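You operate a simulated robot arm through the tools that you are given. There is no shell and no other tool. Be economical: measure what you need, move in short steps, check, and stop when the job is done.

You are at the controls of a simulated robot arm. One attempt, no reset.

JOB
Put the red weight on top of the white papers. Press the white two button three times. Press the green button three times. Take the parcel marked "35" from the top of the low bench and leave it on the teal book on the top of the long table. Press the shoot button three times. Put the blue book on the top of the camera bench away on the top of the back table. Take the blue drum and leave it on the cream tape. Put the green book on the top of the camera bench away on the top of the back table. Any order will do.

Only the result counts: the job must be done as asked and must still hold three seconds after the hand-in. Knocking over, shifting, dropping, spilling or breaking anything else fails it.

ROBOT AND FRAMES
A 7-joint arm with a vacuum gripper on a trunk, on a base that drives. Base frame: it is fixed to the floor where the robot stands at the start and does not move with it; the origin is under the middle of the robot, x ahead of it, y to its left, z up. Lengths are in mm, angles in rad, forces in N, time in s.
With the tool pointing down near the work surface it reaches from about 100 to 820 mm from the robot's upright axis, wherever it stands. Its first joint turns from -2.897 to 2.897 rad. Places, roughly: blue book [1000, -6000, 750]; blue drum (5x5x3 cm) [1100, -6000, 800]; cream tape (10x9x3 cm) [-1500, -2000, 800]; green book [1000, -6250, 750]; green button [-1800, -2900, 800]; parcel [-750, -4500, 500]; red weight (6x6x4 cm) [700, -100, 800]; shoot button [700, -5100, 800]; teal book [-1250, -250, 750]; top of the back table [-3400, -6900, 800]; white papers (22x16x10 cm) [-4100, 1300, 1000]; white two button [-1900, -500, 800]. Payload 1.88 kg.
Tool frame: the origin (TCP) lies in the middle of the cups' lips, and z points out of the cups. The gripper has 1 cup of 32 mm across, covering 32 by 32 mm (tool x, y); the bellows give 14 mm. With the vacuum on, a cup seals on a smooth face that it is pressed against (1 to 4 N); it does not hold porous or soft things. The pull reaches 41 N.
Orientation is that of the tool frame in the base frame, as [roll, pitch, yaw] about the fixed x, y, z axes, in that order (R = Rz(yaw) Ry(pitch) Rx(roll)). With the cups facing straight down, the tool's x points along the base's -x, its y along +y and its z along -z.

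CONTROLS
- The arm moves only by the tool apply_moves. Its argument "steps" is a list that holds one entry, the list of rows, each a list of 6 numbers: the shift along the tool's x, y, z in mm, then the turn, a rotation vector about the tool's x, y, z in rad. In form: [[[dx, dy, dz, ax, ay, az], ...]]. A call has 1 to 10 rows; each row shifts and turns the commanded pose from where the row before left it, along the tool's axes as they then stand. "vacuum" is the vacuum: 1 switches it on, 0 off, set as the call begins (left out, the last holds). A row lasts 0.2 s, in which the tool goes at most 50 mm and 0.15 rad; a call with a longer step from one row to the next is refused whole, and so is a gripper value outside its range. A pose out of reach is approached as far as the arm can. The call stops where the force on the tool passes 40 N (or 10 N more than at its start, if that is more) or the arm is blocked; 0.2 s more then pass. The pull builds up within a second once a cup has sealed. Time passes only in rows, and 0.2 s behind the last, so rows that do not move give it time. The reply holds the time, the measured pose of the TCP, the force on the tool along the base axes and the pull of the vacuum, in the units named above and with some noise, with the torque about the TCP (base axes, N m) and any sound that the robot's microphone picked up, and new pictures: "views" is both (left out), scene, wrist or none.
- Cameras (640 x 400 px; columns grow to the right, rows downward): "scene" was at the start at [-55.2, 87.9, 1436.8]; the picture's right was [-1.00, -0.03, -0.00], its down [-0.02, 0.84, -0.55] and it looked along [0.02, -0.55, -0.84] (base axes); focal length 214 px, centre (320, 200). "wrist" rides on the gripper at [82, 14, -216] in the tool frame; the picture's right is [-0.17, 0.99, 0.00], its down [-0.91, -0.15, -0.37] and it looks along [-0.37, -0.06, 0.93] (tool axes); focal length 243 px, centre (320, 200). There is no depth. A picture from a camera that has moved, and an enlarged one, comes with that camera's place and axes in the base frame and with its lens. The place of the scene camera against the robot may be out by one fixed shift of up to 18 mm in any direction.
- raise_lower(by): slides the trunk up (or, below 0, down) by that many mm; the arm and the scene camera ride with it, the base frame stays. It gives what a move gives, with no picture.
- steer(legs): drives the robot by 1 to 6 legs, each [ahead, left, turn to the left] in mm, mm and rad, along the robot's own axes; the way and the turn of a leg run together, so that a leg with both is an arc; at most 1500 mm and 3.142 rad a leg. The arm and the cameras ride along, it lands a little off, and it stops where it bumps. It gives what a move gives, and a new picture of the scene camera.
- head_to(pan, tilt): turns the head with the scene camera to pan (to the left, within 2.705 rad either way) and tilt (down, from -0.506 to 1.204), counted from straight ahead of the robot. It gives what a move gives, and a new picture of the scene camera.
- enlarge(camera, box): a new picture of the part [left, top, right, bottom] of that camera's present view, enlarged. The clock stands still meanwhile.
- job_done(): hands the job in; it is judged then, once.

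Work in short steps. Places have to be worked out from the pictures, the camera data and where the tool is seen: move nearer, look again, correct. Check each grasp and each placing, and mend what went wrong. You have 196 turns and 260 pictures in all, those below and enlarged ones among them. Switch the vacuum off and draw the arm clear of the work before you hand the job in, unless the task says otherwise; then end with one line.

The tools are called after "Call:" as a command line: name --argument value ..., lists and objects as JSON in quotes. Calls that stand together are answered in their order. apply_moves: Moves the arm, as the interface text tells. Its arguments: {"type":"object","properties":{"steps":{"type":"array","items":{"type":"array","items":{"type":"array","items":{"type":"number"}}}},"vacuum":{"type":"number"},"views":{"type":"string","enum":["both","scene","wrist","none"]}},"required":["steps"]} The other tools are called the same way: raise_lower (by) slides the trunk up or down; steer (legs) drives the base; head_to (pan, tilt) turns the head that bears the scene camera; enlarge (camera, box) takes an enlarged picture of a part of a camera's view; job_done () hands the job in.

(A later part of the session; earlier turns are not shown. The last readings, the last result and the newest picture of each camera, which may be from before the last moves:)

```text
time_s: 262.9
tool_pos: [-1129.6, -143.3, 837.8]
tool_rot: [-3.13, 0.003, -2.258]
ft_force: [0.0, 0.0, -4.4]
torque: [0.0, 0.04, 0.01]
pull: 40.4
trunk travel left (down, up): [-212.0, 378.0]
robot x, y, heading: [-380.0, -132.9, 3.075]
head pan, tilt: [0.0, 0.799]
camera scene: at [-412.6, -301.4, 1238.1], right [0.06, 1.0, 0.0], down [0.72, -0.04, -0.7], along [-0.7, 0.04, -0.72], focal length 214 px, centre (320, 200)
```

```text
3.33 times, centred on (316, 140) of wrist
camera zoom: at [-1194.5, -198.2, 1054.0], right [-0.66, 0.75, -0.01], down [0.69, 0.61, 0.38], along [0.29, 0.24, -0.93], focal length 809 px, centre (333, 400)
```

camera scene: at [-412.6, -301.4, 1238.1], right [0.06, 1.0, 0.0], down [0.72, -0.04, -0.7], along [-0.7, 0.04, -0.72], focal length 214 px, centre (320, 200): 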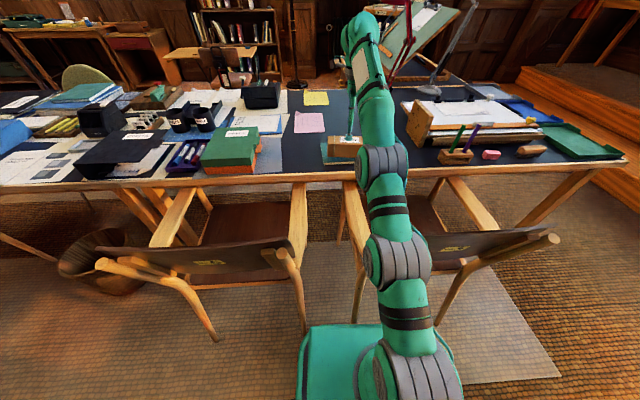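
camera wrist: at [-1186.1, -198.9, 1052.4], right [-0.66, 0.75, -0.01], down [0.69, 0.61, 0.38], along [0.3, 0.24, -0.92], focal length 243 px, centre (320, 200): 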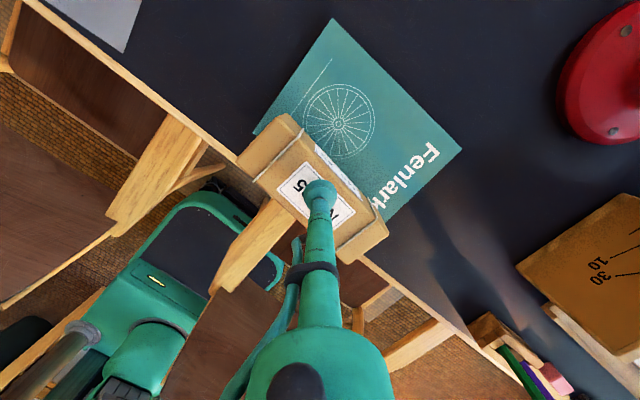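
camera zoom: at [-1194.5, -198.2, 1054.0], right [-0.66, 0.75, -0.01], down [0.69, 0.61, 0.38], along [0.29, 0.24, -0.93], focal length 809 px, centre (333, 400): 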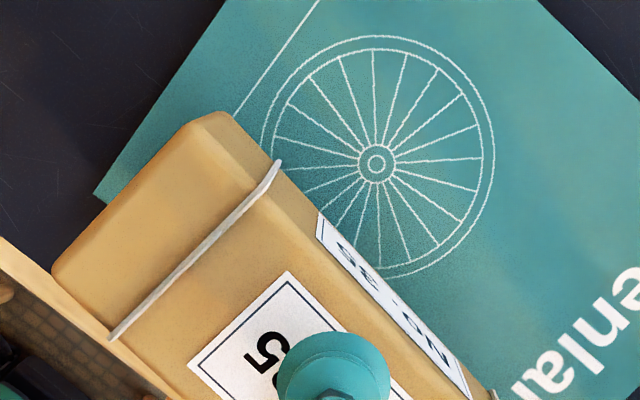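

Good overlap. I lower with the trunk in small steps, watching the force.

Call:
raise_lower --by -14

Call:
enlarge --camera "scene" --box '[290, 110, 386, 170]'

```text
time_s: 263.5
tool_pos: [-1130.4, -143.8, 823.3]
tool_rot: [-3.129, 0.004, -2.259]
ft_force: [-0.5, -0.4, -4.2]
torque: [0.01, 0.03, 0.01]
pull: 40.5
trunk travel left (down, up): [-198.0, 392.0]
robot x, y, heading: [-382.0, -133.3, 3.078]
head pan, tilt: [0.0, 0.799]
```

```text
6.67 times, centred on (338, 140) of scene
camera zoom: at [-412.6, -301.4, 1224.0], right [0.06, 1.0, 0.0], down [0.72, -0.04, -0.7], along [-0.7, 0.04, -0.72], focal length 1430 px, centre (200, 600)
```

zoom: 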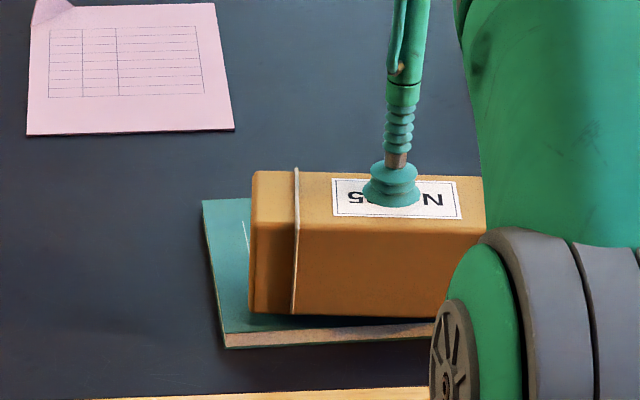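

The parcel hovers just above the book with its near edge inside the book. I lower further.

Call:
raise_lower --by -8

Call:
raise_lower --by -5

```text
time_s: 264.1
tool_pos: [-1129.8, -144.4, 816.5]
tool_rot: [-3.13, 0.003, -2.258]
ft_force: [-0.1, 0.0, -4.1]
torque: [-0.04, 0.03, -0.01]
pull: 40.9
trunk travel left (down, up): [-190.0, 400.0]
robot x, y, heading: [-386.7, -134.2, 3.08]
head pan, tilt: [0.0, 0.799]
```

```text
time_s: 264.6
tool_pos: [-1130.7, -143.0, 811.0]
tool_rot: [-3.133, 0.003, -2.26]
ft_force: [-2.1, -2.2, 4.2]
torque: [0.17, 0.0, 0.03]
pull: 40.6
trunk travel left (down, up): [-185.0, 405.0]
robot x, y, heading: [-385.5, -131.9, 3.077]
head pan, tilt: [0.0, 0.799]
```

Contact (+4 N). I release and lift via the arm a bit, then the trunk.

Call:
apply_moves --steps '[[[0, 0, 0, 0, 0, 0], [0, 0, 0, 0, 0, 0], [0, 0, 0, 0, 0, 0], [0, 0, 0, 0, 0, 0], [0, 0, 0, 0, 0, 0]]]' --vacuum 0 --views "none"

Call:
raise_lower --by 50

Call:
enlarge --camera "scene" --box '[290, 110, 386, 170]'

```text
time_s: 265.8
tool_pos: [-1130.4, -143.6, 810.4]
tool_rot: [-3.13, 0.004, -2.26]
ft_force: [0.1, 0.0, -0.3]
torque: [0.0, 0.01, -0.02]
pull: 0.1
trunk travel left (down, up): [-185.0, 405.0]
robot x, y, heading: [-386.1, -131.7, 3.078]
head pan, tilt: [0.0, 0.799]
```

```text
time_s: 266.7
tool_pos: [-1129.9, -144.5, 860.2]
tool_rot: [-3.129, 0.003, -2.259]
ft_force: [0.4, -0.3, 0.0]
torque: [-0.03, 0.02, -0.01]
pull: 0.0
trunk travel left (down, up): [-235.0, 355.0]
robot x, y, heading: [-383.7, -134.6, 3.077]
head pan, tilt: [0.0, 0.799]
```

```text
6.67 times, centred on (338, 140) of scene
camera zoom: at [-412.6, -301.4, 1261.1], right [0.06, 1.0, 0.0], down [0.72, -0.04, -0.7], along [-0.7, 0.04, -0.72], focal length 1430 px, centre (200, 600)
```

zoom: 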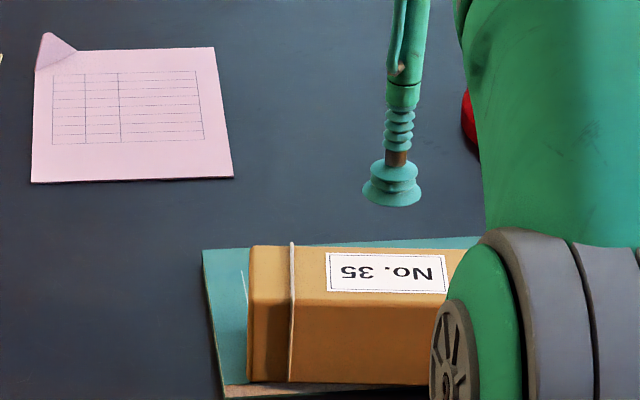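

Parcel rests on the teal book. I raise, retract the arm, and undo the wrist turn.

Call:
raise_lower --by 90

Call:
apply_moves --steps '[[[-29, -36, 0, 0, 0, 0], [-29, -36, 0, 0, 0, 0], [-29, -36, 0, 0, 0, 0], [-29, -36, 0, 0, 0, 0], [-29, -36, 0, 0, 0, 0], [-29, -36, 0, 0, 0, 0], [-29, -36, 0, 0, 0, 0], [-29, -36, 0, 0, 0, 0]]]' --views "none"

Call:
apply_moves --steps '[[[0, 0, 0, 0, 0, 0.143], [0, 0, 0, 0, 0, 0.143], [0, 0, 0, 0, 0, 0.143], [0, 0, 0, 0, 0, 0.143], [0, 0, 0, 0, 0, 0.143], [0, 0, 0, 0, 0, 0.143], [0, 0, 0, 0, 0, 0.143], [0, 0, 0, 0, 0, 0.143], [0, 0, 0, 0, 0, 0.143], [0, 0, 0, 0, 0, 0.143]]]' --views "scene"

```text
time_s: 268.0
tool_pos: [-1129.5, -143.3, 951.9]
tool_rot: [-3.128, 0.003, -2.26]
ft_force: [0.9, 0.2, 0.8]
torque: [-0.01, -0.02, 0.01]
pull: 0.1
trunk travel left (down, up): [-325.0, 265.0]
robot x, y, heading: [-385.1, -130.3, 3.079]
head pan, tilt: [0.0, 0.799]
```

```text
time_s: 270.0
tool_pos: [-767.6, -148.3, 898.6]
tool_rot: [-2.994, 0.122, -2.253]
ft_force: [-1.0, 0.1, -0.3]
torque: [0.01, -0.08, 0.0]
pull: 0.1
trunk travel left (down, up): [-325.0, 265.0]
robot x, y, heading: [-386.2, -135.7, 3.08]
head pan, tilt: [0.0, 0.799]
stopped in row 8: the arm was blocked; the commanded pose is now the measured one
```

```text
time_s: 272.4
tool_pos: [-783.8, -145.5, 926.1]
tool_rot: [3.06, 0.13, 2.579]
ft_force: [1.7, -0.4, 0.7]
torque: [-0.04, 0.14, 0.02]
pull: 0.0
trunk travel left (down, up): [-325.0, 265.0]
robot x, y, heading: [-387.0, -132.5, 3.079]
head pan, tilt: [0.0, 0.799]
stopped in row 10: the arm was blocked; the commanded pose is now the measured one
camera scene: at [-410.9, -301.3, 1346.0], right [0.06, 1.0, 0.0], down [0.71, -0.04, -0.7], along [-0.7, 0.04, -0.72], focal length 214 px, centre (320, 200)
```

scene: 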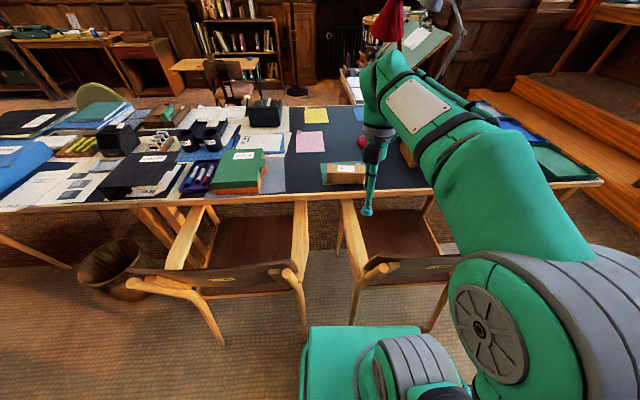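

The parcel sits well. The tool ended slightly tilted from a joint limit; I straighten and raise it.

Call:
apply_moves --steps '[[[0, 0, -40, 0, 0, 0], [0, 0, -30, 0.04, 0.065, 0], [0, 0, -30, 0.04, 0.065, 0], [0, 0, -10, 0, 0, 0]]]' --views "none"

Call:
steer --legs '[[-300, 0, 0], [0, 0, 1.634]]'

```text
time_s: 273.4
tool_pos: [-797.9, -147.5, 1041.1]
tool_rot: [-3.141, -0.002, 2.589]
ft_force: [0.1, -1.1, -0.1]
torque: [0.0, 0.02, -0.02]
pull: 0.1
trunk travel left (down, up): [-325.0, 265.0]
robot x, y, heading: [-380.9, -134.6, 3.081]
head pan, tilt: [0.0, 0.799]
```

```text
time_s: 279.5
tool_pos: [-28.0, -561.5, 1039.7]
tool_rot: [3.139, 0.001, -2.037]
ft_force: [0.0, 0.4, -0.4]
torque: [0.0, 0.01, 0.0]
pull: 0.1
trunk travel left (down, up): [-325.0, 265.0]
robot x, y, heading: [-76.1, -152.2, -1.547]
head pan, tilt: [0.0, 0.799]
camera scene: at [89.6, -174.1, 1351.1], right [-1.0, -0.02, 0.0], down [-0.02, 0.72, -0.7], along [0.02, -0.7, -0.72], focal length 214 px, centre (320, 200)
```

scene: 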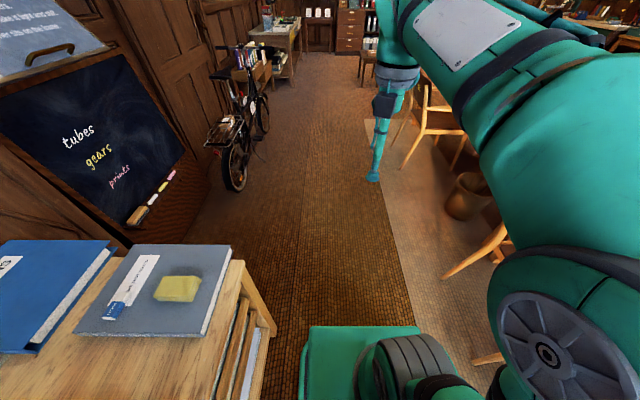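

Now I drive south to the camera bench area, staying around x≈-60.

Call:
steer --legs '[[1480, 0, -0.024], [1480, 0, 0], [1480, 0, 0]]'

Call:
head_to --pan 0.8 --tilt 0.5

```text
time_s: 300.9
tool_pos: [-198.6, -5037.8, 1039.9]
tool_rot: [3.139, 0.0, -2.122]
ft_force: [-0.1, 0.6, -0.1]
torque: [0.03, -0.01, 0.0]
pull: 0.1
trunk travel left (down, up): [-325.0, 265.0]
robot x, y, heading: [-214.0, -4625.8, -1.633]
head pan, tilt: [0.0, 0.799]
camera scene: at [-49.3, -4660.1, 1351.1], right [-1.0, 0.06, 0.0], down [0.04, 0.72, -0.7], along [-0.04, -0.7, -0.72], focal length 214 px, centre (320, 200)
```

scene: 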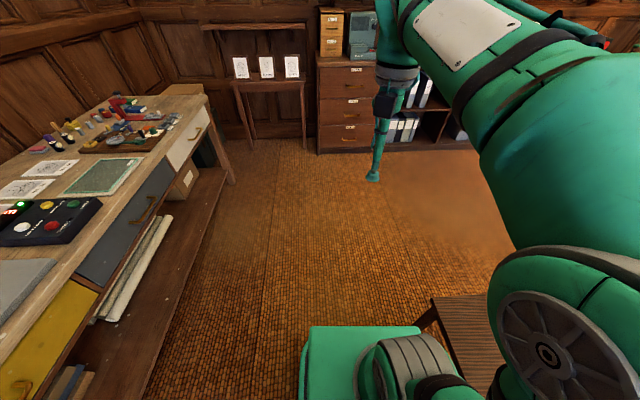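

```text
time_s: 302.0
tool_pos: [-198.6, -5037.9, 1040.2]
tool_rot: [3.139, 0.0, -2.122]
ft_force: [0.1, 0.2, -0.7]
torque: [0.0, 0.0, -0.02]
pull: 0.0
trunk travel left (down, up): [-325.0, 265.0]
robot x, y, heading: [-211.9, -4624.4, -1.625]
head pan, tilt: [0.799, 0.499]
camera scene: at [16.7, -4646.9, 1377.0], right [-0.74, -0.67, 0.0], down [-0.32, 0.35, -0.88], along [0.59, -0.65, -0.48], focal length 214 px, centre (320, 200)
```

scene: 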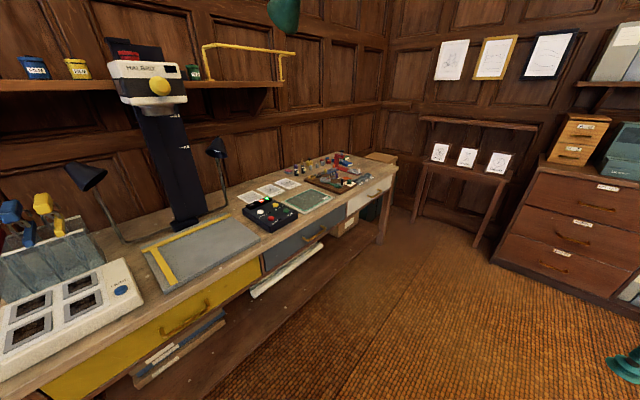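

The black control box is in the middle of the bench. I zoom on it.

Call:
enlarge --camera "scene" --box '[220, 180, 316, 240]'

Call:
enlarge --camera "scene" --box '[270, 140, 430, 240]'

```text
6.67 times, centred on (268, 210) of scene
camera zoom: at [16.7, -4646.9, 1377.0], right [-0.74, -0.67, 0.0], down [-0.32, 0.35, -0.88], along [0.59, -0.65, -0.48], focal length 1430 px, centre (667, 133)
```

zoom: 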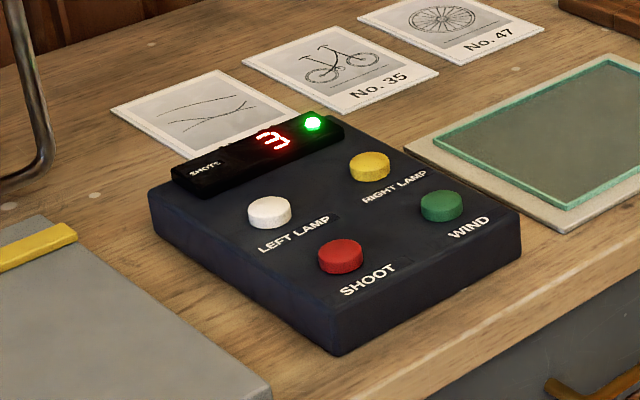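

```text
4.00 times, centred on (350, 190) of scene
camera zoom: at [16.7, -4646.9, 1377.0], right [-0.74, -0.67, 0.0], down [-0.32, 0.35, -0.88], along [0.59, -0.65, -0.48], focal length 858 px, centre (200, 240)
```

zoom: 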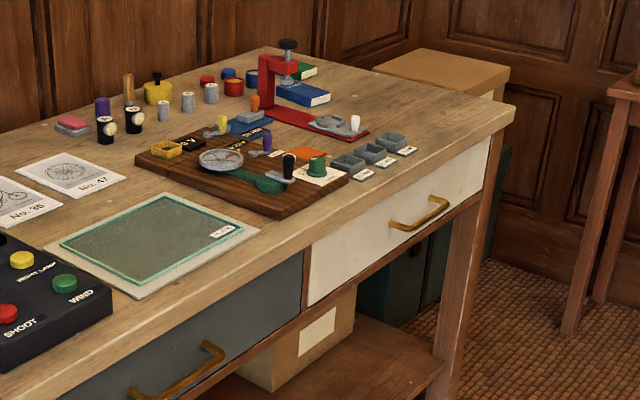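

Shoot is the red button at about (774,-5131). I drive alongside and face the bench.

Call:
steer --legs '[[480, 0, 0], [0, 0, 1.625], [230, 0, 0]]'

Call:
raise_lower --by -75

Call:
head_to --pan 0 --tilt 0.6

```text
time_s: 310.2
tool_pos: [405.2, -5053.6, 1038.7]
tool_rot: [3.138, -0.001, -0.475]
ft_force: [-0.8, 0.5, -0.5]
torque: [0.0, 0.0, -0.04]
pull: 0.0
trunk travel left (down, up): [-325.0, 265.0]
robot x, y, heading: [-6.8, -5095.1, 0.014]
head pan, tilt: [0.799, 0.499]
camera scene: at [-4.3, -4876.9, 1377.0], right [0.73, -0.68, 0.0], down [-0.33, -0.35, -0.88], along [0.6, 0.64, -0.48], focal length 214 px, centre (320, 200)
```

scene: 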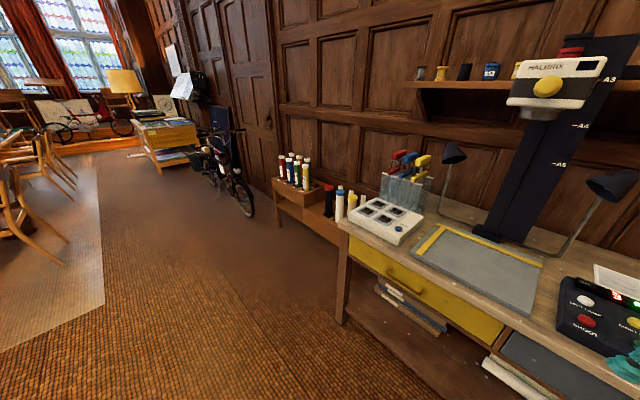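

```text
time_s: 311.3
tool_pos: [405.0, -5052.2, 965.0]
tool_rot: [3.141, 0.0, -0.474]
ft_force: [-0.1, -0.2, 0.8]
torque: [0.01, -0.03, 0.02]
pull: 0.1
trunk travel left (down, up): [-250.0, 340.0]
robot x, y, heading: [-8.1, -5102.0, 0.012]
head pan, tilt: [0.799, 0.499]
```

```text
time_s: 312.4
tool_pos: [404.9, -5052.5, 965.0]
tool_rot: [3.141, 0.001, -0.473]
ft_force: [1.7, 1.2, 0.1]
torque: [-0.02, 0.01, -0.03]
pull: 0.0
trunk travel left (down, up): [-250.0, 340.0]
robot x, y, heading: [-5.9, -5097.3, 0.015]
head pan, tilt: [0.0, 0.6]
camera scene: at [21.9, -4941.7, 1293.0], right [0.02, -1.0, 0.0], down [-0.56, -0.01, -0.83], along [0.82, 0.02, -0.56], focal length 214 px, centre (320, 200)
```

scene: 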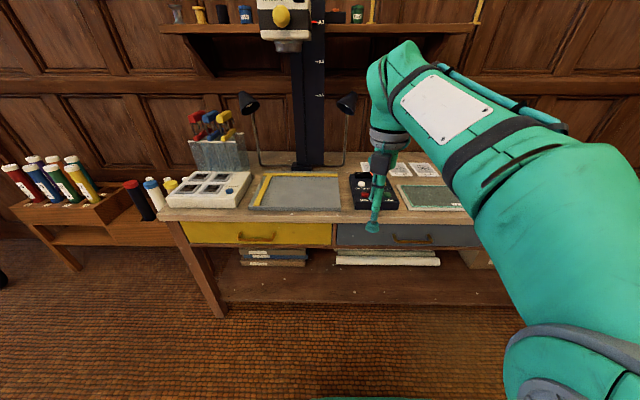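

I drive 110 mm closer and extend the tool towards the red button.

Call:
steer --legs '[[110, 0, 0]]'

Call:
apply_moves --steps '[[[40, -7, 8, 0, 0, 0], [40, -7, 8, 0, 0, 0], [40, -7, 8, 0, 0, 0], [40, -7, 8, 0, 0, 0], [40, -7, 8, 0, 0, 0], [40, -7, 8, 0, 0, 0], [0, 0, 0, 0, 0, 0]]]' --views "wrist"

```text
time_s: 313.6
tool_pos: [512.3, -5051.3, 964.7]
tool_rot: [3.139, -0.001, -0.474]
ft_force: [-0.5, 1.7, -0.6]
torque: [-0.02, -0.02, 0.01]
pull: 0.1
trunk travel left (down, up): [-250.0, 340.0]
robot x, y, heading: [104.7, -5097.2, 0.017]
head pan, tilt: [0.0, 0.6]
camera scene: at [131.2, -4939.8, 1292.9], right [0.02, -1.0, 0.0], down [-0.56, -0.01, -0.83], along [0.82, 0.01, -0.56], focal length 214 px, centre (320, 200)
```

scene: 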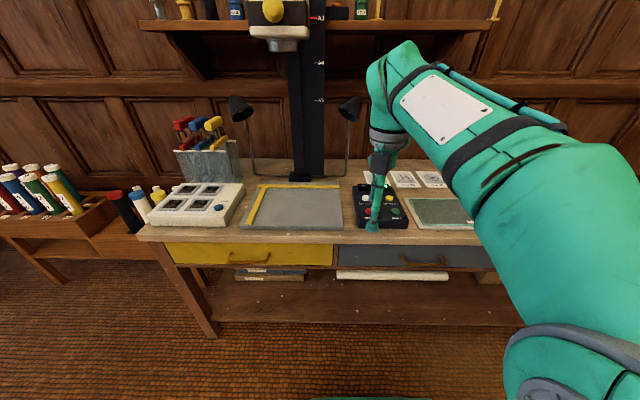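

```text
time_s: 315.2
tool_pos: [748.2, -5125.6, 916.5]
tool_rot: [3.139, 0.0, -0.473]
ft_force: [0.1, 0.5, 0.3]
torque: [-0.02, 0.02, 0.02]
pull: 0.0
trunk travel left (down, up): [-250.0, 340.0]
robot x, y, heading: [102.6, -5098.4, 0.018]
head pan, tilt: [0.0, 0.6]
camera wrist: at [815.5, -5176.3, 1134.3], right [-0.6, -0.8, 0.0], down [-0.74, 0.55, 0.37], along [-0.3, 0.22, -0.93], focal length 243 px, centre (320, 200)
```

wrist: 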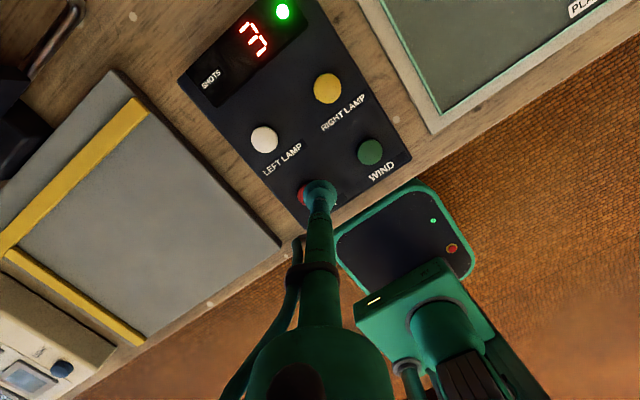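

The button is hidden under the cup; I pull back 60 mm to see it.

Call:
apply_moves --steps '[[[-35, 5, 0, 0, 0, 0], [-35, 5, 0, 0, 0, 0], [0, 0, 0, 0, 0, 0]]]' --views "none"

Call:
enlarge --camera "wrist" --box '[240, 90, 400, 190]'

```text
time_s: 316.0
tool_pos: [679.4, -5101.9, 917.6]
tool_rot: [3.139, -0.001, -0.474]
ft_force: [0.3, -0.6, -0.4]
torque: [-0.03, -0.02, 0.03]
pull: 0.0
trunk travel left (down, up): [-250.0, 340.0]
robot x, y, heading: [99.7, -5100.6, 0.022]
head pan, tilt: [0.0, 0.6]
```

```text
4.00 times, centred on (320, 140) of wrist
camera zoom: at [747.9, -5153.1, 1134.3], right [-0.6, -0.8, 0.0], down [-0.74, 0.55, 0.37], along [-0.3, 0.22, -0.93], focal length 970 px, centre (320, 440)
```

zoom: 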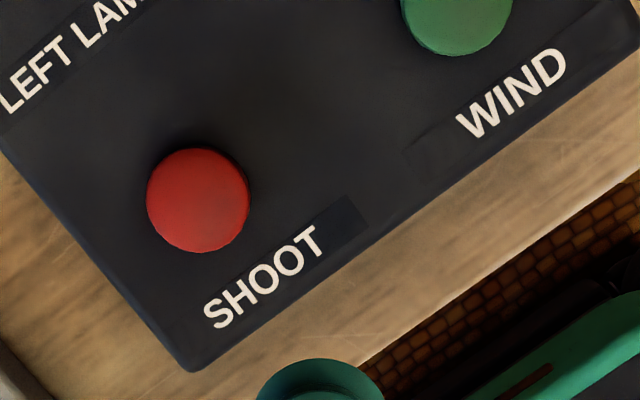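

SHOOT centre ≈(734,-5089), ~37 mm wide. I move above and descend to ~820.

Call:
apply_moves --steps '[[[21.3, -18.2, 0, 0, 0, 0], [21.3, -18.2, 0, 0, 0, 0], [0, 0, 40, 0, 0, 0], [0, 0, 40, 0, 0, 0], [0, 0, 15, 0, 0, 0], [0, 0, 0, 0, 0, 0]]]' --views "none"

Call:
enlarge --camera "wrist" --box '[240, 120, 400, 220]'

```text
time_s: 317.4
tool_pos: [734.2, -5084.9, 826.6]
tool_rot: [-3.136, -0.014, -0.473]
ft_force: [8.4, 4.1, 36.9]
torque: [-0.18, 0.3, -0.01]
pull: 0.0
trunk travel left (down, up): [-250.0, 340.0]
robot x, y, heading: [101.4, -5098.3, 0.016]
head pan, tilt: [0.0, 0.6]
heard: click
```

```text
4.00 times, centred on (320, 170) of wrist
camera zoom: at [798.9, -5136.1, 1044.0], right [-0.6, -0.8, -0.01], down [-0.75, 0.55, 0.36], along [-0.29, 0.22, -0.93], focal length 970 px, centre (320, 320)
```

zoom: 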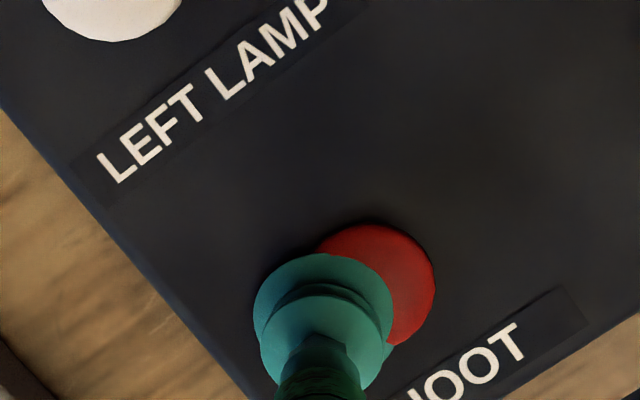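

The button was higher than I thought: it got pressed (one click). I lift and check the display and box.

Call:
apply_moves --steps '[[[0, 0, -15, 0, 0, 0], [0, 0, -15, 0, 0, 0], [0, 0, 0, 0, 0, 0]]]' --views "wrist"

```text
time_s: 318.2
tool_pos: [733.5, -5088.1, 848.4]
tool_rot: [3.138, 0.0, -0.471]
ft_force: [0.0, -1.2, 0.3]
torque: [0.0, 0.0, -0.04]
pull: 0.0
trunk travel left (down, up): [-250.0, 340.0]
robot x, y, heading: [103.1, -5093.1, 0.02]
head pan, tilt: [0.0, 0.6]
camera wrist: at [801.1, -5138.8, 1064.2], right [-0.6, -0.8, 0.0], down [-0.74, 0.55, 0.38], along [-0.3, 0.22, -0.93], focal length 243 px, centre (320, 200)
```

wrist: 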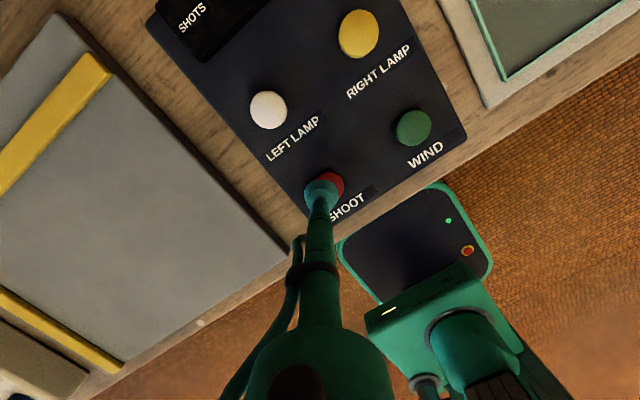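

I check the display from the scene camera.

Call:
enlarge --camera "scene" --box '[330, 160, 426, 220]'

```text
6.67 times, centred on (378, 190) of scene
camera zoom: at [131.2, -4939.9, 1292.8], right [0.02, -1.0, 0.0], down [-0.56, -0.01, -0.83], along [0.82, 0.01, -0.56], focal length 1430 px, centre (-67, 267)
```

zoom: 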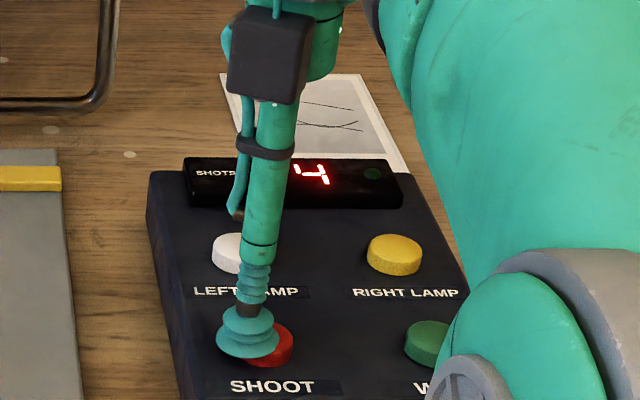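

SHOTS went from 3 to 4: one press counted. I centre the cup and press slowly a second time.

Call:
apply_moves --steps '[[[7.2, 7.5, 0, 0, 0, 0], [0, 0, 4, 0, 0, 0], [0, 0, 4, 0, 0, 0], [0, 0, 4, 0, 0, 0], [0, 0, 3, 0, 0, 0], [0, 0, 3, 0, 0, 0]]]' --views "none"

```text
time_s: 319.6
tool_pos: [737.7, -5097.0, 834.4]
tool_rot: [3.141, -0.002, -0.473]
ft_force: [1.8, 0.3, 4.4]
torque: [-0.01, 0.04, -0.04]
pull: 0.0
trunk travel left (down, up): [-250.0, 340.0]
robot x, y, heading: [102.1, -5094.1, 0.019]
head pan, tilt: [0.0, 0.6]
heard: click
```

Second click. I release and press once more, then lift.

Call:
apply_moves --steps '[[[0, 0, -8, 0, 0, 0], [0, 0, -8, 0, 0, 0], [0, 0, 0, 0, 0, 0], [0, 0, 0, 0, 0, 0]]]' --views "none"

Call:
apply_moves --steps '[[[0, 0, 6, 0, 0, 0], [0, 0, 5, 0, 0, 0], [0, 0, 4, 0, 0, 0], [0, 0, 2, 0, 0, 0]]]' --views "none"

Call:
apply_moves --steps '[[[0, 0, -10, 0, 0, 0], [0, 0, -20, 0, 0, 0], [0, 0, -40, 0, 0, 0]]]' --views "none"

Call:
enlarge --camera "scene" --box '[330, 160, 426, 220]'

```text
time_s: 320.6
tool_pos: [737.8, -5097.9, 849.7]
tool_rot: [3.139, 0.001, -0.471]
ft_force: [-0.5, -0.4, 1.1]
torque: [0.02, 0.01, 0.0]
pull: 0.1
trunk travel left (down, up): [-250.0, 340.0]
robot x, y, heading: [103.4, -5095.7, 0.015]
head pan, tilt: [0.0, 0.6]
```

```text
time_s: 321.6
tool_pos: [737.4, -5097.6, 833.8]
tool_rot: [3.139, -0.001, -0.474]
ft_force: [-0.1, 1.7, 3.8]
torque: [-0.08, -0.01, -0.02]
pull: 0.0
trunk travel left (down, up): [-250.0, 340.0]
robot x, y, heading: [105.0, -5097.6, 0.021]
head pan, tilt: [0.0, 0.6]
heard: click
```

```text
time_s: 322.4
tool_pos: [737.5, -5095.9, 899.3]
tool_rot: [3.138, 0.0, -0.474]
ft_force: [-0.2, 0.7, -0.1]
torque: [0.0, 0.0, -0.02]
pull: 0.0
trunk travel left (down, up): [-250.0, 340.0]
robot x, y, heading: [105.3, -5098.9, 0.018]
head pan, tilt: [0.0, 0.6]
```

```text
6.67 times, centred on (378, 190) of scene
camera zoom: at [131.5, -4939.8, 1292.9], right [0.02, -1.0, 0.0], down [-0.56, -0.01, -0.82], along [0.82, 0.01, -0.57], focal length 1430 px, centre (-67, 267)
```

zoom: 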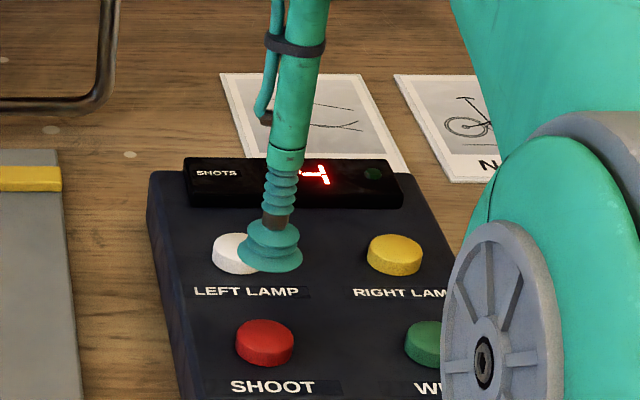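

Three shoot clicks done. I retract and strafe right to the far half of the bench for the drum and books.

Call:
apply_moves --steps '[[[-40, 20.5, -10, 0, 0, 0], [-40, 20.5, -10, 0, 0, 0], [-40, 20.5, -10, 0, 0, 0], [-40, 20.5, -10, 0, 0, 0], [-40, 20.5, -10, 0, 0, 0], [-30, 15, -10, 0, 0, 0]]]' --views "none"

Call:
steer --legs '[[0, -900, -0.018]]'

Call:
enlarge --camera "scene" --box '[200, 120, 400, 245]'

```text
time_s: 323.8
tool_pos: [478.7, -5094.2, 960.9]
tool_rot: [3.141, -0.001, -0.473]
ft_force: [0.3, 0.1, -0.2]
torque: [-0.01, 0.04, 0.03]
pull: 0.0
trunk travel left (down, up): [-250.0, 340.0]
robot x, y, heading: [102.3, -5097.2, 0.015]
head pan, tilt: [0.0, 0.6]
```

```text
time_s: 328.6
tool_pos: [489.9, -6020.6, 962.3]
tool_rot: [3.14, -0.001, -0.486]
ft_force: [0.8, 0.2, -0.1]
torque: [0.03, 0.02, 0.01]
pull: 0.2
trunk travel left (down, up): [-250.0, 340.0]
robot x, y, heading: [113.9, -6018.2, -0.0]
head pan, tilt: [0.0, 0.6]
camera scene: at [143.4, -5861.3, 1292.9], right [0.0, -1.0, 0.0], down [-0.56, 0.0, -0.83], along [0.83, 0.0, -0.56], focal length 214 px, centre (320, 200)
```

scene: 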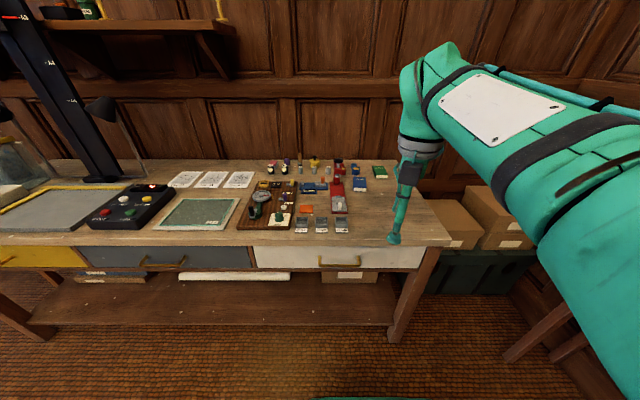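

```text
3.20 times, centred on (300, 182) of scene
camera zoom: at [143.4, -5861.3, 1292.9], right [0.0, -1.0, 0.0], down [-0.56, 0.0, -0.83], along [0.83, 0.0, -0.56], focal length 686 px, centre (384, 256)
```

zoom: 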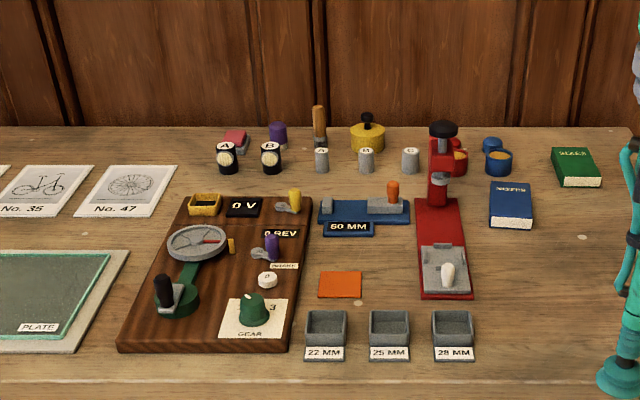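

I zoom closer on the blue drum and books.

Call:
enlarge --camera "scene" --box '[320, 155, 400, 205]'

```text
8.00 times, centred on (360, 180) of scene
camera zoom: at [143.4, -5861.3, 1292.9], right [0.0, -1.0, 0.0], down [-0.56, 0.0, -0.83], along [0.83, 0.0, -0.56], focal length 1716 px, centre (0, 360)
```

zoom: 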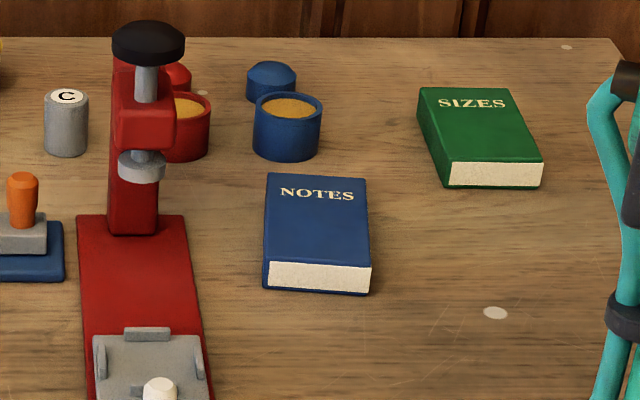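

The blue drum appears to be the blue tub behind the "NOTES" book. I drive closer to the bench and use the wrist camera.

Call:
steer --legs '[[225, 0, 0]]'

Call:
apply_moves --steps '[[[38, -20, 0, 0, 0, 0], [38, -20, 0, 0, 0, 0], [38, -20, 0, 0, 0, 0], [38, -20, 0, 0, 0, 0], [0, 0, 0, 0, 0, 0]]]' --views "wrist"

Call:
enlarge --camera "wrist" --box '[160, 0, 400, 150]'

```text
time_s: 330.4
tool_pos: [714.2, -6017.7, 963.1]
tool_rot: [3.139, 0.0, -0.486]
ft_force: [0.1, -0.1, -0.3]
torque: [0.0, 0.0, 0.0]
pull: 0.0
trunk travel left (down, up): [-250.0, 340.0]
robot x, y, heading: [336.0, -6020.1, 0.01]
head pan, tilt: [0.0, 0.6]
camera scene: at [368.2, -5860.2, 1292.9], right [0.01, -1.0, 0.0], down [-0.56, 0.0, -0.83], along [0.83, 0.01, -0.56], focal length 214 px, centre (320, 200)
```

scene: 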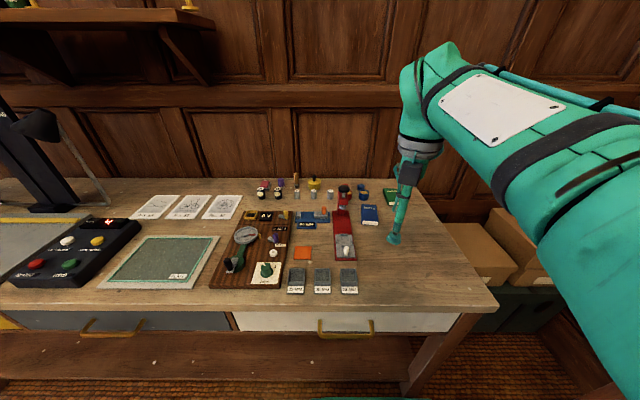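

```text
time_s: 331.6
tool_pos: [887.0, -6019.7, 959.2]
tool_rot: [-3.142, 0.001, -0.485]
ft_force: [-0.4, 0.4, -0.6]
torque: [0.01, 0.01, 0.0]
pull: 0.0
trunk travel left (down, up): [-250.0, 340.0]
robot x, y, heading: [338.2, -6019.8, 0.004]
head pan, tilt: [0.0, 0.6]
camera wrist: at [954.7, -6071.5, 1175.0], right [-0.61, -0.8, 0.0], down [-0.74, 0.56, 0.37], along [-0.3, 0.23, -0.93], focal length 243 px, centre (320, 200)
```

wrist: 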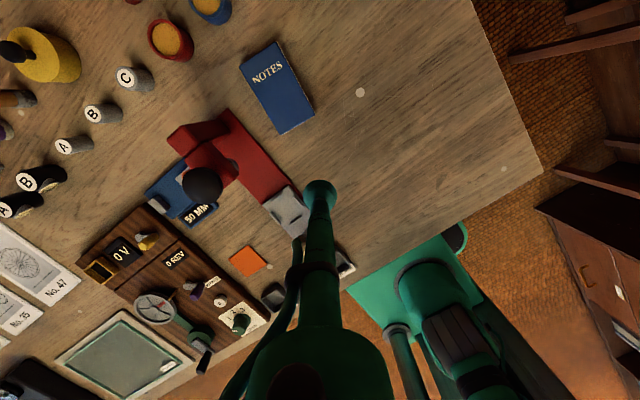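

```text
2.67 times, centred on (280, 75) of wrist
camera zoom: at [954.7, -6071.5, 1175.0], right [-0.61, -0.8, 0.0], down [-0.74, 0.56, 0.37], along [-0.3, 0.23, -0.93], focal length 647 px, centre (427, 533)
```

zoom: 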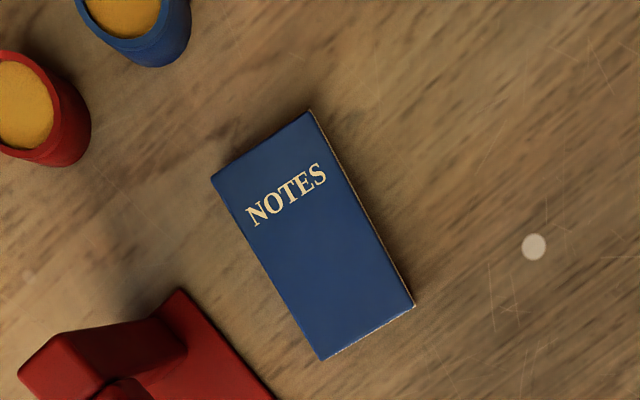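

The tub is at about (1133,-6026). I move the robot 45 mm further in, lower the trunk to 190 for best reach, and extend.

Call:
steer --legs '[[45, 0, 0]]'

Call:
raise_lower --by -50

Call:
apply_moves --steps '[[[34, -16, 5, 0, 0, 0], [34, -16, 5, 0, 0, 0], [34, -16, 5, 0, 0, 0], [34, -16, 5, 0, 0, 0], [0, 0, 0, 0, 0, 0]]]' --views "wrist"

Call:
enlarge --camera "wrist" --box '[200, 80, 392, 200]'

```text
time_s: 332.4
tool_pos: [931.4, -6020.6, 958.6]
tool_rot: [3.139, 0.0, -0.483]
ft_force: [-0.5, 0.0, -0.2]
torque: [0.01, -0.01, 0.0]
pull: 0.1
trunk travel left (down, up): [-250.0, 340.0]
robot x, y, heading: [382.0, -6016.4, 0.005]
head pan, tilt: [0.0, 0.6]
camera scene: at [413.3, -5859.9, 1292.9], right [0.01, -1.0, 0.0], down [-0.56, 0.0, -0.83], along [0.83, 0.0, -0.56], focal length 214 px, centre (320, 200)
```

scene: 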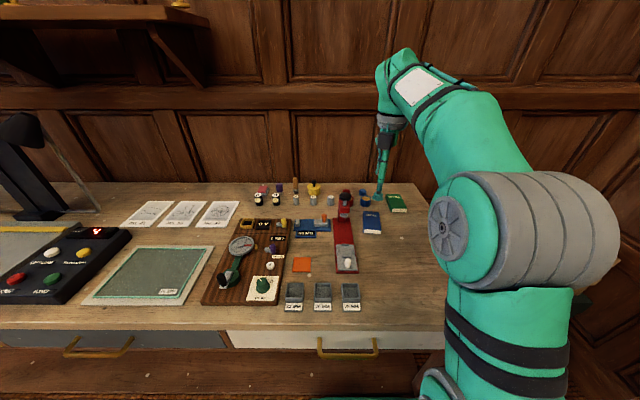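

```text
time_s: 333.4
tool_pos: [932.1, -6019.9, 909.0]
tool_rot: [3.141, 0.0, -0.484]
ft_force: [0.7, 0.2, -0.7]
torque: [0.0, -0.02, 0.02]
pull: 0.0
trunk travel left (down, up): [-200.0, 390.0]
robot x, y, heading: [384.5, -6016.3, 0.007]
head pan, tilt: [0.0, 0.6]
```

```text
time_s: 334.6
tool_pos: [1080.0, -6028.5, 891.5]
tool_rot: [-3.14, -0.005, -0.485]
ft_force: [-0.6, -0.1, 0.2]
torque: [0.03, -0.04, -0.01]
pull: 0.2
trunk travel left (down, up): [-200.0, 390.0]
robot x, y, heading: [384.5, -6020.5, 0.009]
head pan, tilt: [0.0, 0.6]
camera wrist: at [1146.4, -6080.3, 1108.2], right [-0.61, -0.8, 0.0], down [-0.74, 0.56, 0.37], along [-0.29, 0.23, -0.93], focal length 243 px, centre (320, 200)
```

wrist: 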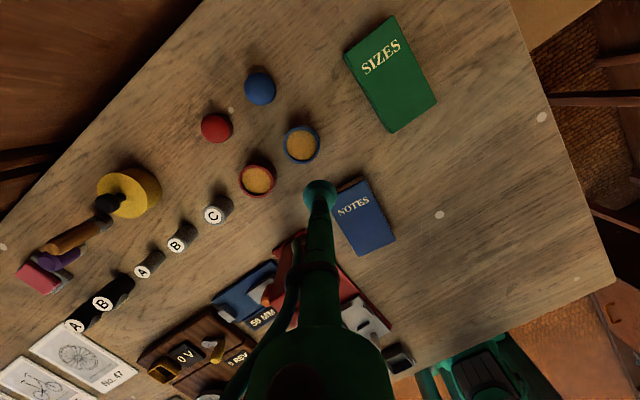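

```text
3.33 times, centred on (296, 140) of wrist
camera zoom: at [1146.4, -6080.3, 1108.2], right [-0.61, -0.8, 0.0], down [-0.74, 0.56, 0.37], along [-0.29, 0.23, -0.93], focal length 809 px, centre (400, 400)
```

zoom: 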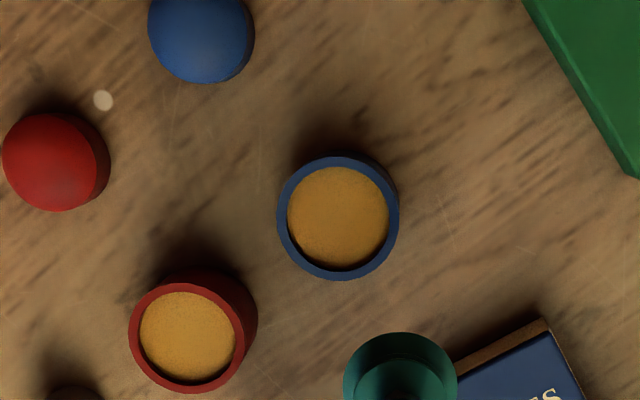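

The blue drum is the blue-rimmed round piece with the tan head (≈46–50 mm wide, 31 mm tall) at about (1123,-6030). I move above it.

Call:
apply_moves --steps '[[[0, 0, 30, 0, 0, 0], [20, -9, 5, 0, 0, 0], [17, -8, 5, 0, 0, 0], [0, 0, 0, 0, 0, 0]]]' --views "none"

Call:
enlarge --camera "wrist" --box '[240, 120, 400, 220]'

```text
time_s: 335.6
tool_pos: [1119.9, -6029.4, 850.6]
tool_rot: [-3.139, -0.009, -0.485]
ft_force: [-0.5, 0.5, 0.7]
torque: [-0.01, -0.12, -0.02]
pull: 0.0
out of reach, approached as far as the arm can: row 3
trunk travel left (down, up): [-200.0, 390.0]
robot x, y, heading: [383.2, -6014.3, -0.002]
head pan, tilt: [0.0, 0.6]
```

```text
4.00 times, centred on (320, 170) of wrist
camera zoom: at [1184.3, -6081.2, 1068.9], right [-0.61, -0.8, 0.0], down [-0.74, 0.56, 0.37], along [-0.29, 0.23, -0.93], focal length 970 px, centre (320, 320)
```

zoom: 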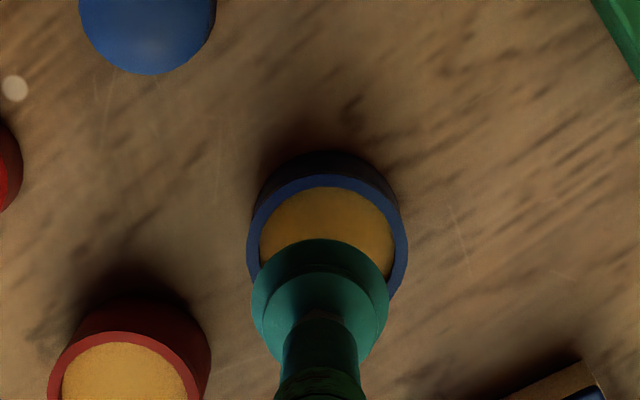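

The drum centre is about (1116.5,-6029.6), rim top ≈802. I descend with vacuum on, gently.

Call:
apply_moves --steps '[[[-3, 1, 20, 0, 0, 0], [0, 0, 12, 0, 0, 0], [0, 0, 6, 0, 0, 0], [0, 0, 4, 0, 0, 0], [0, 0, 4, 0, 0, 0]]]' --vacuum 1 --views "none"

Call:
enlarge --camera "wrist" --box '[240, 120, 400, 220]'

```text
time_s: 336.7
tool_pos: [1119.2, -6028.2, 814.1]
tool_rot: [-3.133, -0.021, -0.482]
ft_force: [-1.3, 0.9, 12.1]
torque: [0.22, 0.16, 0.02]
pull: 40.8
trunk travel left (down, up): [-200.0, 390.0]
robot x, y, heading: [384.2, -6015.2, 0.007]
head pan, tilt: [0.0, 0.6]
stopped in row 5: the force on the tool passed its limit at 45 N (the readings are from after the stop); the commanded pose is now the measured one
```

```text
4.00 times, centred on (320, 170) of wrist
camera zoom: at [1181.3, -6079.7, 1032.6], right [-0.61, -0.8, -0.01], down [-0.75, 0.56, 0.36], along [-0.28, 0.22, -0.93], focal length 970 px, centre (320, 320)
```

zoom: 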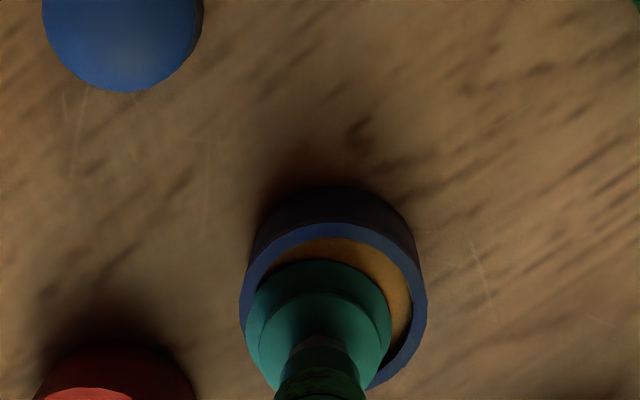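

Sealed on the drum head. I lift gently with the trunk.

Call:
raise_lower --by 60

Call:
apply_moves --steps '[[[-34, 16, 0, 0, 0.02, 0], [-34, 16, -10, 0, 0, 0], [-34, 16, -10, 0, 0, 0], [-34, 16, -10, 0, 0, 0], [0, 0, 0, 0, 0, 0]]]' --views "wrist"

```text
time_s: 337.7
tool_pos: [1119.8, -6028.9, 871.0]
tool_rot: [-3.138, -0.017, -0.483]
ft_force: [0.8, 0.0, -1.4]
torque: [0.11, 0.02, 0.0]
pull: 41.1
trunk travel left (down, up): [-260.0, 330.0]
robot x, y, heading: [382.1, -6018.7, 0.008]
head pan, tilt: [0.0, 0.6]
```

```text
time_s: 338.9
tool_pos: [978.4, -6036.8, 911.5]
tool_rot: [-3.135, -0.03, -0.481]
ft_force: [-0.6, -0.3, -0.9]
torque: [0.1, 0.0, 0.03]
pull: 40.5
out of reach, approached as far as the arm can: row 2, 3, 4
trunk travel left (down, up): [-260.0, 330.0]
robot x, y, heading: [385.3, -6016.1, 0.002]
head pan, tilt: [0.0, 0.6]
camera wrist: at [1037.7, -6087.1, 1130.2], right [-0.6, -0.8, -0.01], down [-0.75, 0.56, 0.35], along [-0.27, 0.22, -0.94], focal length 243 px, centre (320, 200)
```

wrist: 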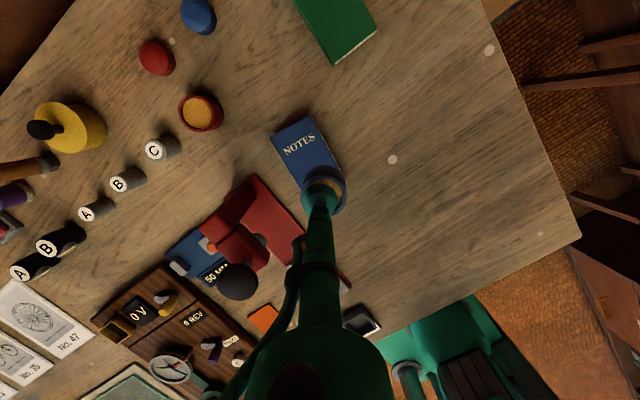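

Drum held. I retract fully, straighten, back away and drive towards the cream tape.

Call:
apply_moves --steps '[[[-36, 17, 0, 0, -0.03, 0], [-36, 17, -5, 0, 0, 0], [-36, 17, -5, 0, 0, 0], [-36, 17, -5, 0, 0, 0], [-36, 17, -5, 0, 0, 0]]]' --views "none"

Call:
raise_lower --by 80

Call:
steer --legs '[[-380, 0, 0], [0, 1450, 0], [0, 900, 0]]'

```text
time_s: 340.1
tool_pos: [778.1, -6031.1, 931.7]
tool_rot: [-3.136, -0.005, -0.483]
ft_force: [0.0, -0.7, -2.3]
torque: [0.13, 0.09, 0.01]
pull: 40.0
trunk travel left (down, up): [-260.0, 330.0]
robot x, y, heading: [384.9, -6018.4, 0.012]
head pan, tilt: [0.0, 0.6]
```

```text
time_s: 341.2
tool_pos: [778.4, -6029.5, 1012.7]
tool_rot: [-3.137, -0.005, -0.484]
ft_force: [-0.2, -0.2, -1.5]
torque: [0.13, 0.01, 0.01]
pull: 40.7
trunk travel left (down, up): [-340.0, 250.0]
robot x, y, heading: [379.3, -6016.7, 0.005]
head pan, tilt: [0.0, 0.6]
```

```text
time_s: 354.9
tool_pos: [466.7, -3671.5, 1013.5]
tool_rot: [-3.137, -0.004, -0.527]
ft_force: [0.2, -0.4, -1.8]
torque: [0.13, 0.05, -0.02]
pull: 40.6
trunk travel left (down, up): [-340.0, 250.0]
robot x, y, heading: [74.3, -3646.4, -0.038]
head pan, tilt: [0.0, 0.6]
camera scene: at [109.6, -3486.0, 1383.0], right [-0.04, -1.0, 0.0], down [-0.56, 0.02, -0.83], along [0.82, -0.03, -0.56], focal length 214 px, centre (320, 200)
```

scene: 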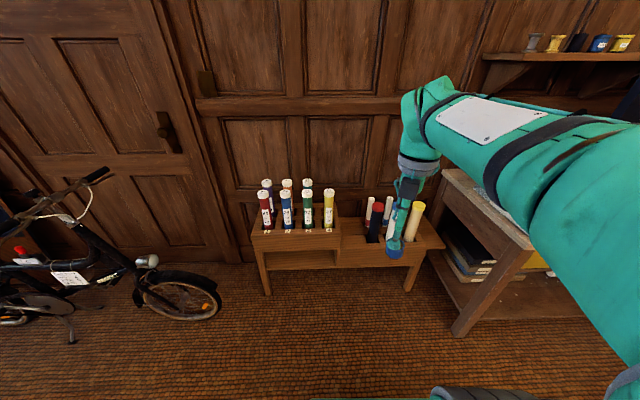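

Now I back up west along y≈-3640, then strafe north beside the long table.

Call:
steer --legs '[[0, 0, 0.038], [-1450, 0, 0], [-930, 0, 0]]'

Call:
head_to --pan 0.5 --tilt 0.5

```text
time_s: 367.0
tool_pos: [-1916.9, -3654.0, 1012.6]
tool_rot: [-3.135, -0.005, -0.514]
ft_force: [0.1, 0.0, -2.2]
torque: [0.17, 0.02, -0.02]
pull: 41.1
trunk travel left (down, up): [-340.0, 250.0]
robot x, y, heading: [-2309.3, -3631.9, -0.023]
head pan, tilt: [0.0, 0.6]
camera scene: at [-2276.5, -3473.3, 1382.9], right [-0.02, -1.0, 0.0], down [-0.56, 0.01, -0.83], along [0.82, -0.02, -0.56], focal length 214 px, centre (320, 200)
```

scene: 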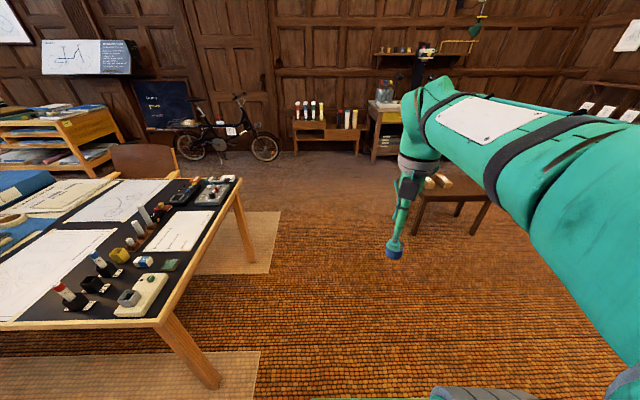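

```text
time_s: 367.9
tool_pos: [-1917.3, -3653.9, 1012.1]
tool_rot: [-3.137, -0.005, -0.513]
ft_force: [-0.3, 0.0, -1.4]
torque: [0.14, 0.04, -0.03]
pull: 40.5
trunk travel left (down, up): [-340.0, 250.0]
robot x, y, heading: [-2308.6, -3630.4, -0.022]
head pan, tilt: [0.499, 0.499]
camera scene: at [-2284.0, -3429.6, 1392.0], right [0.46, -0.89, 0.0], down [-0.43, -0.22, -0.88], along [0.78, 0.4, -0.48], focal length 214 px, centre (320, 200)
```

scene: 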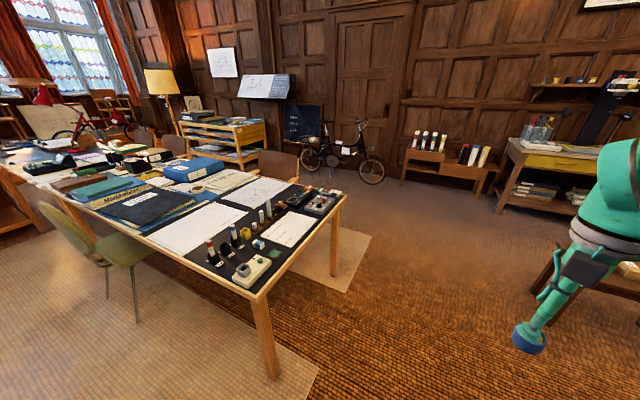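

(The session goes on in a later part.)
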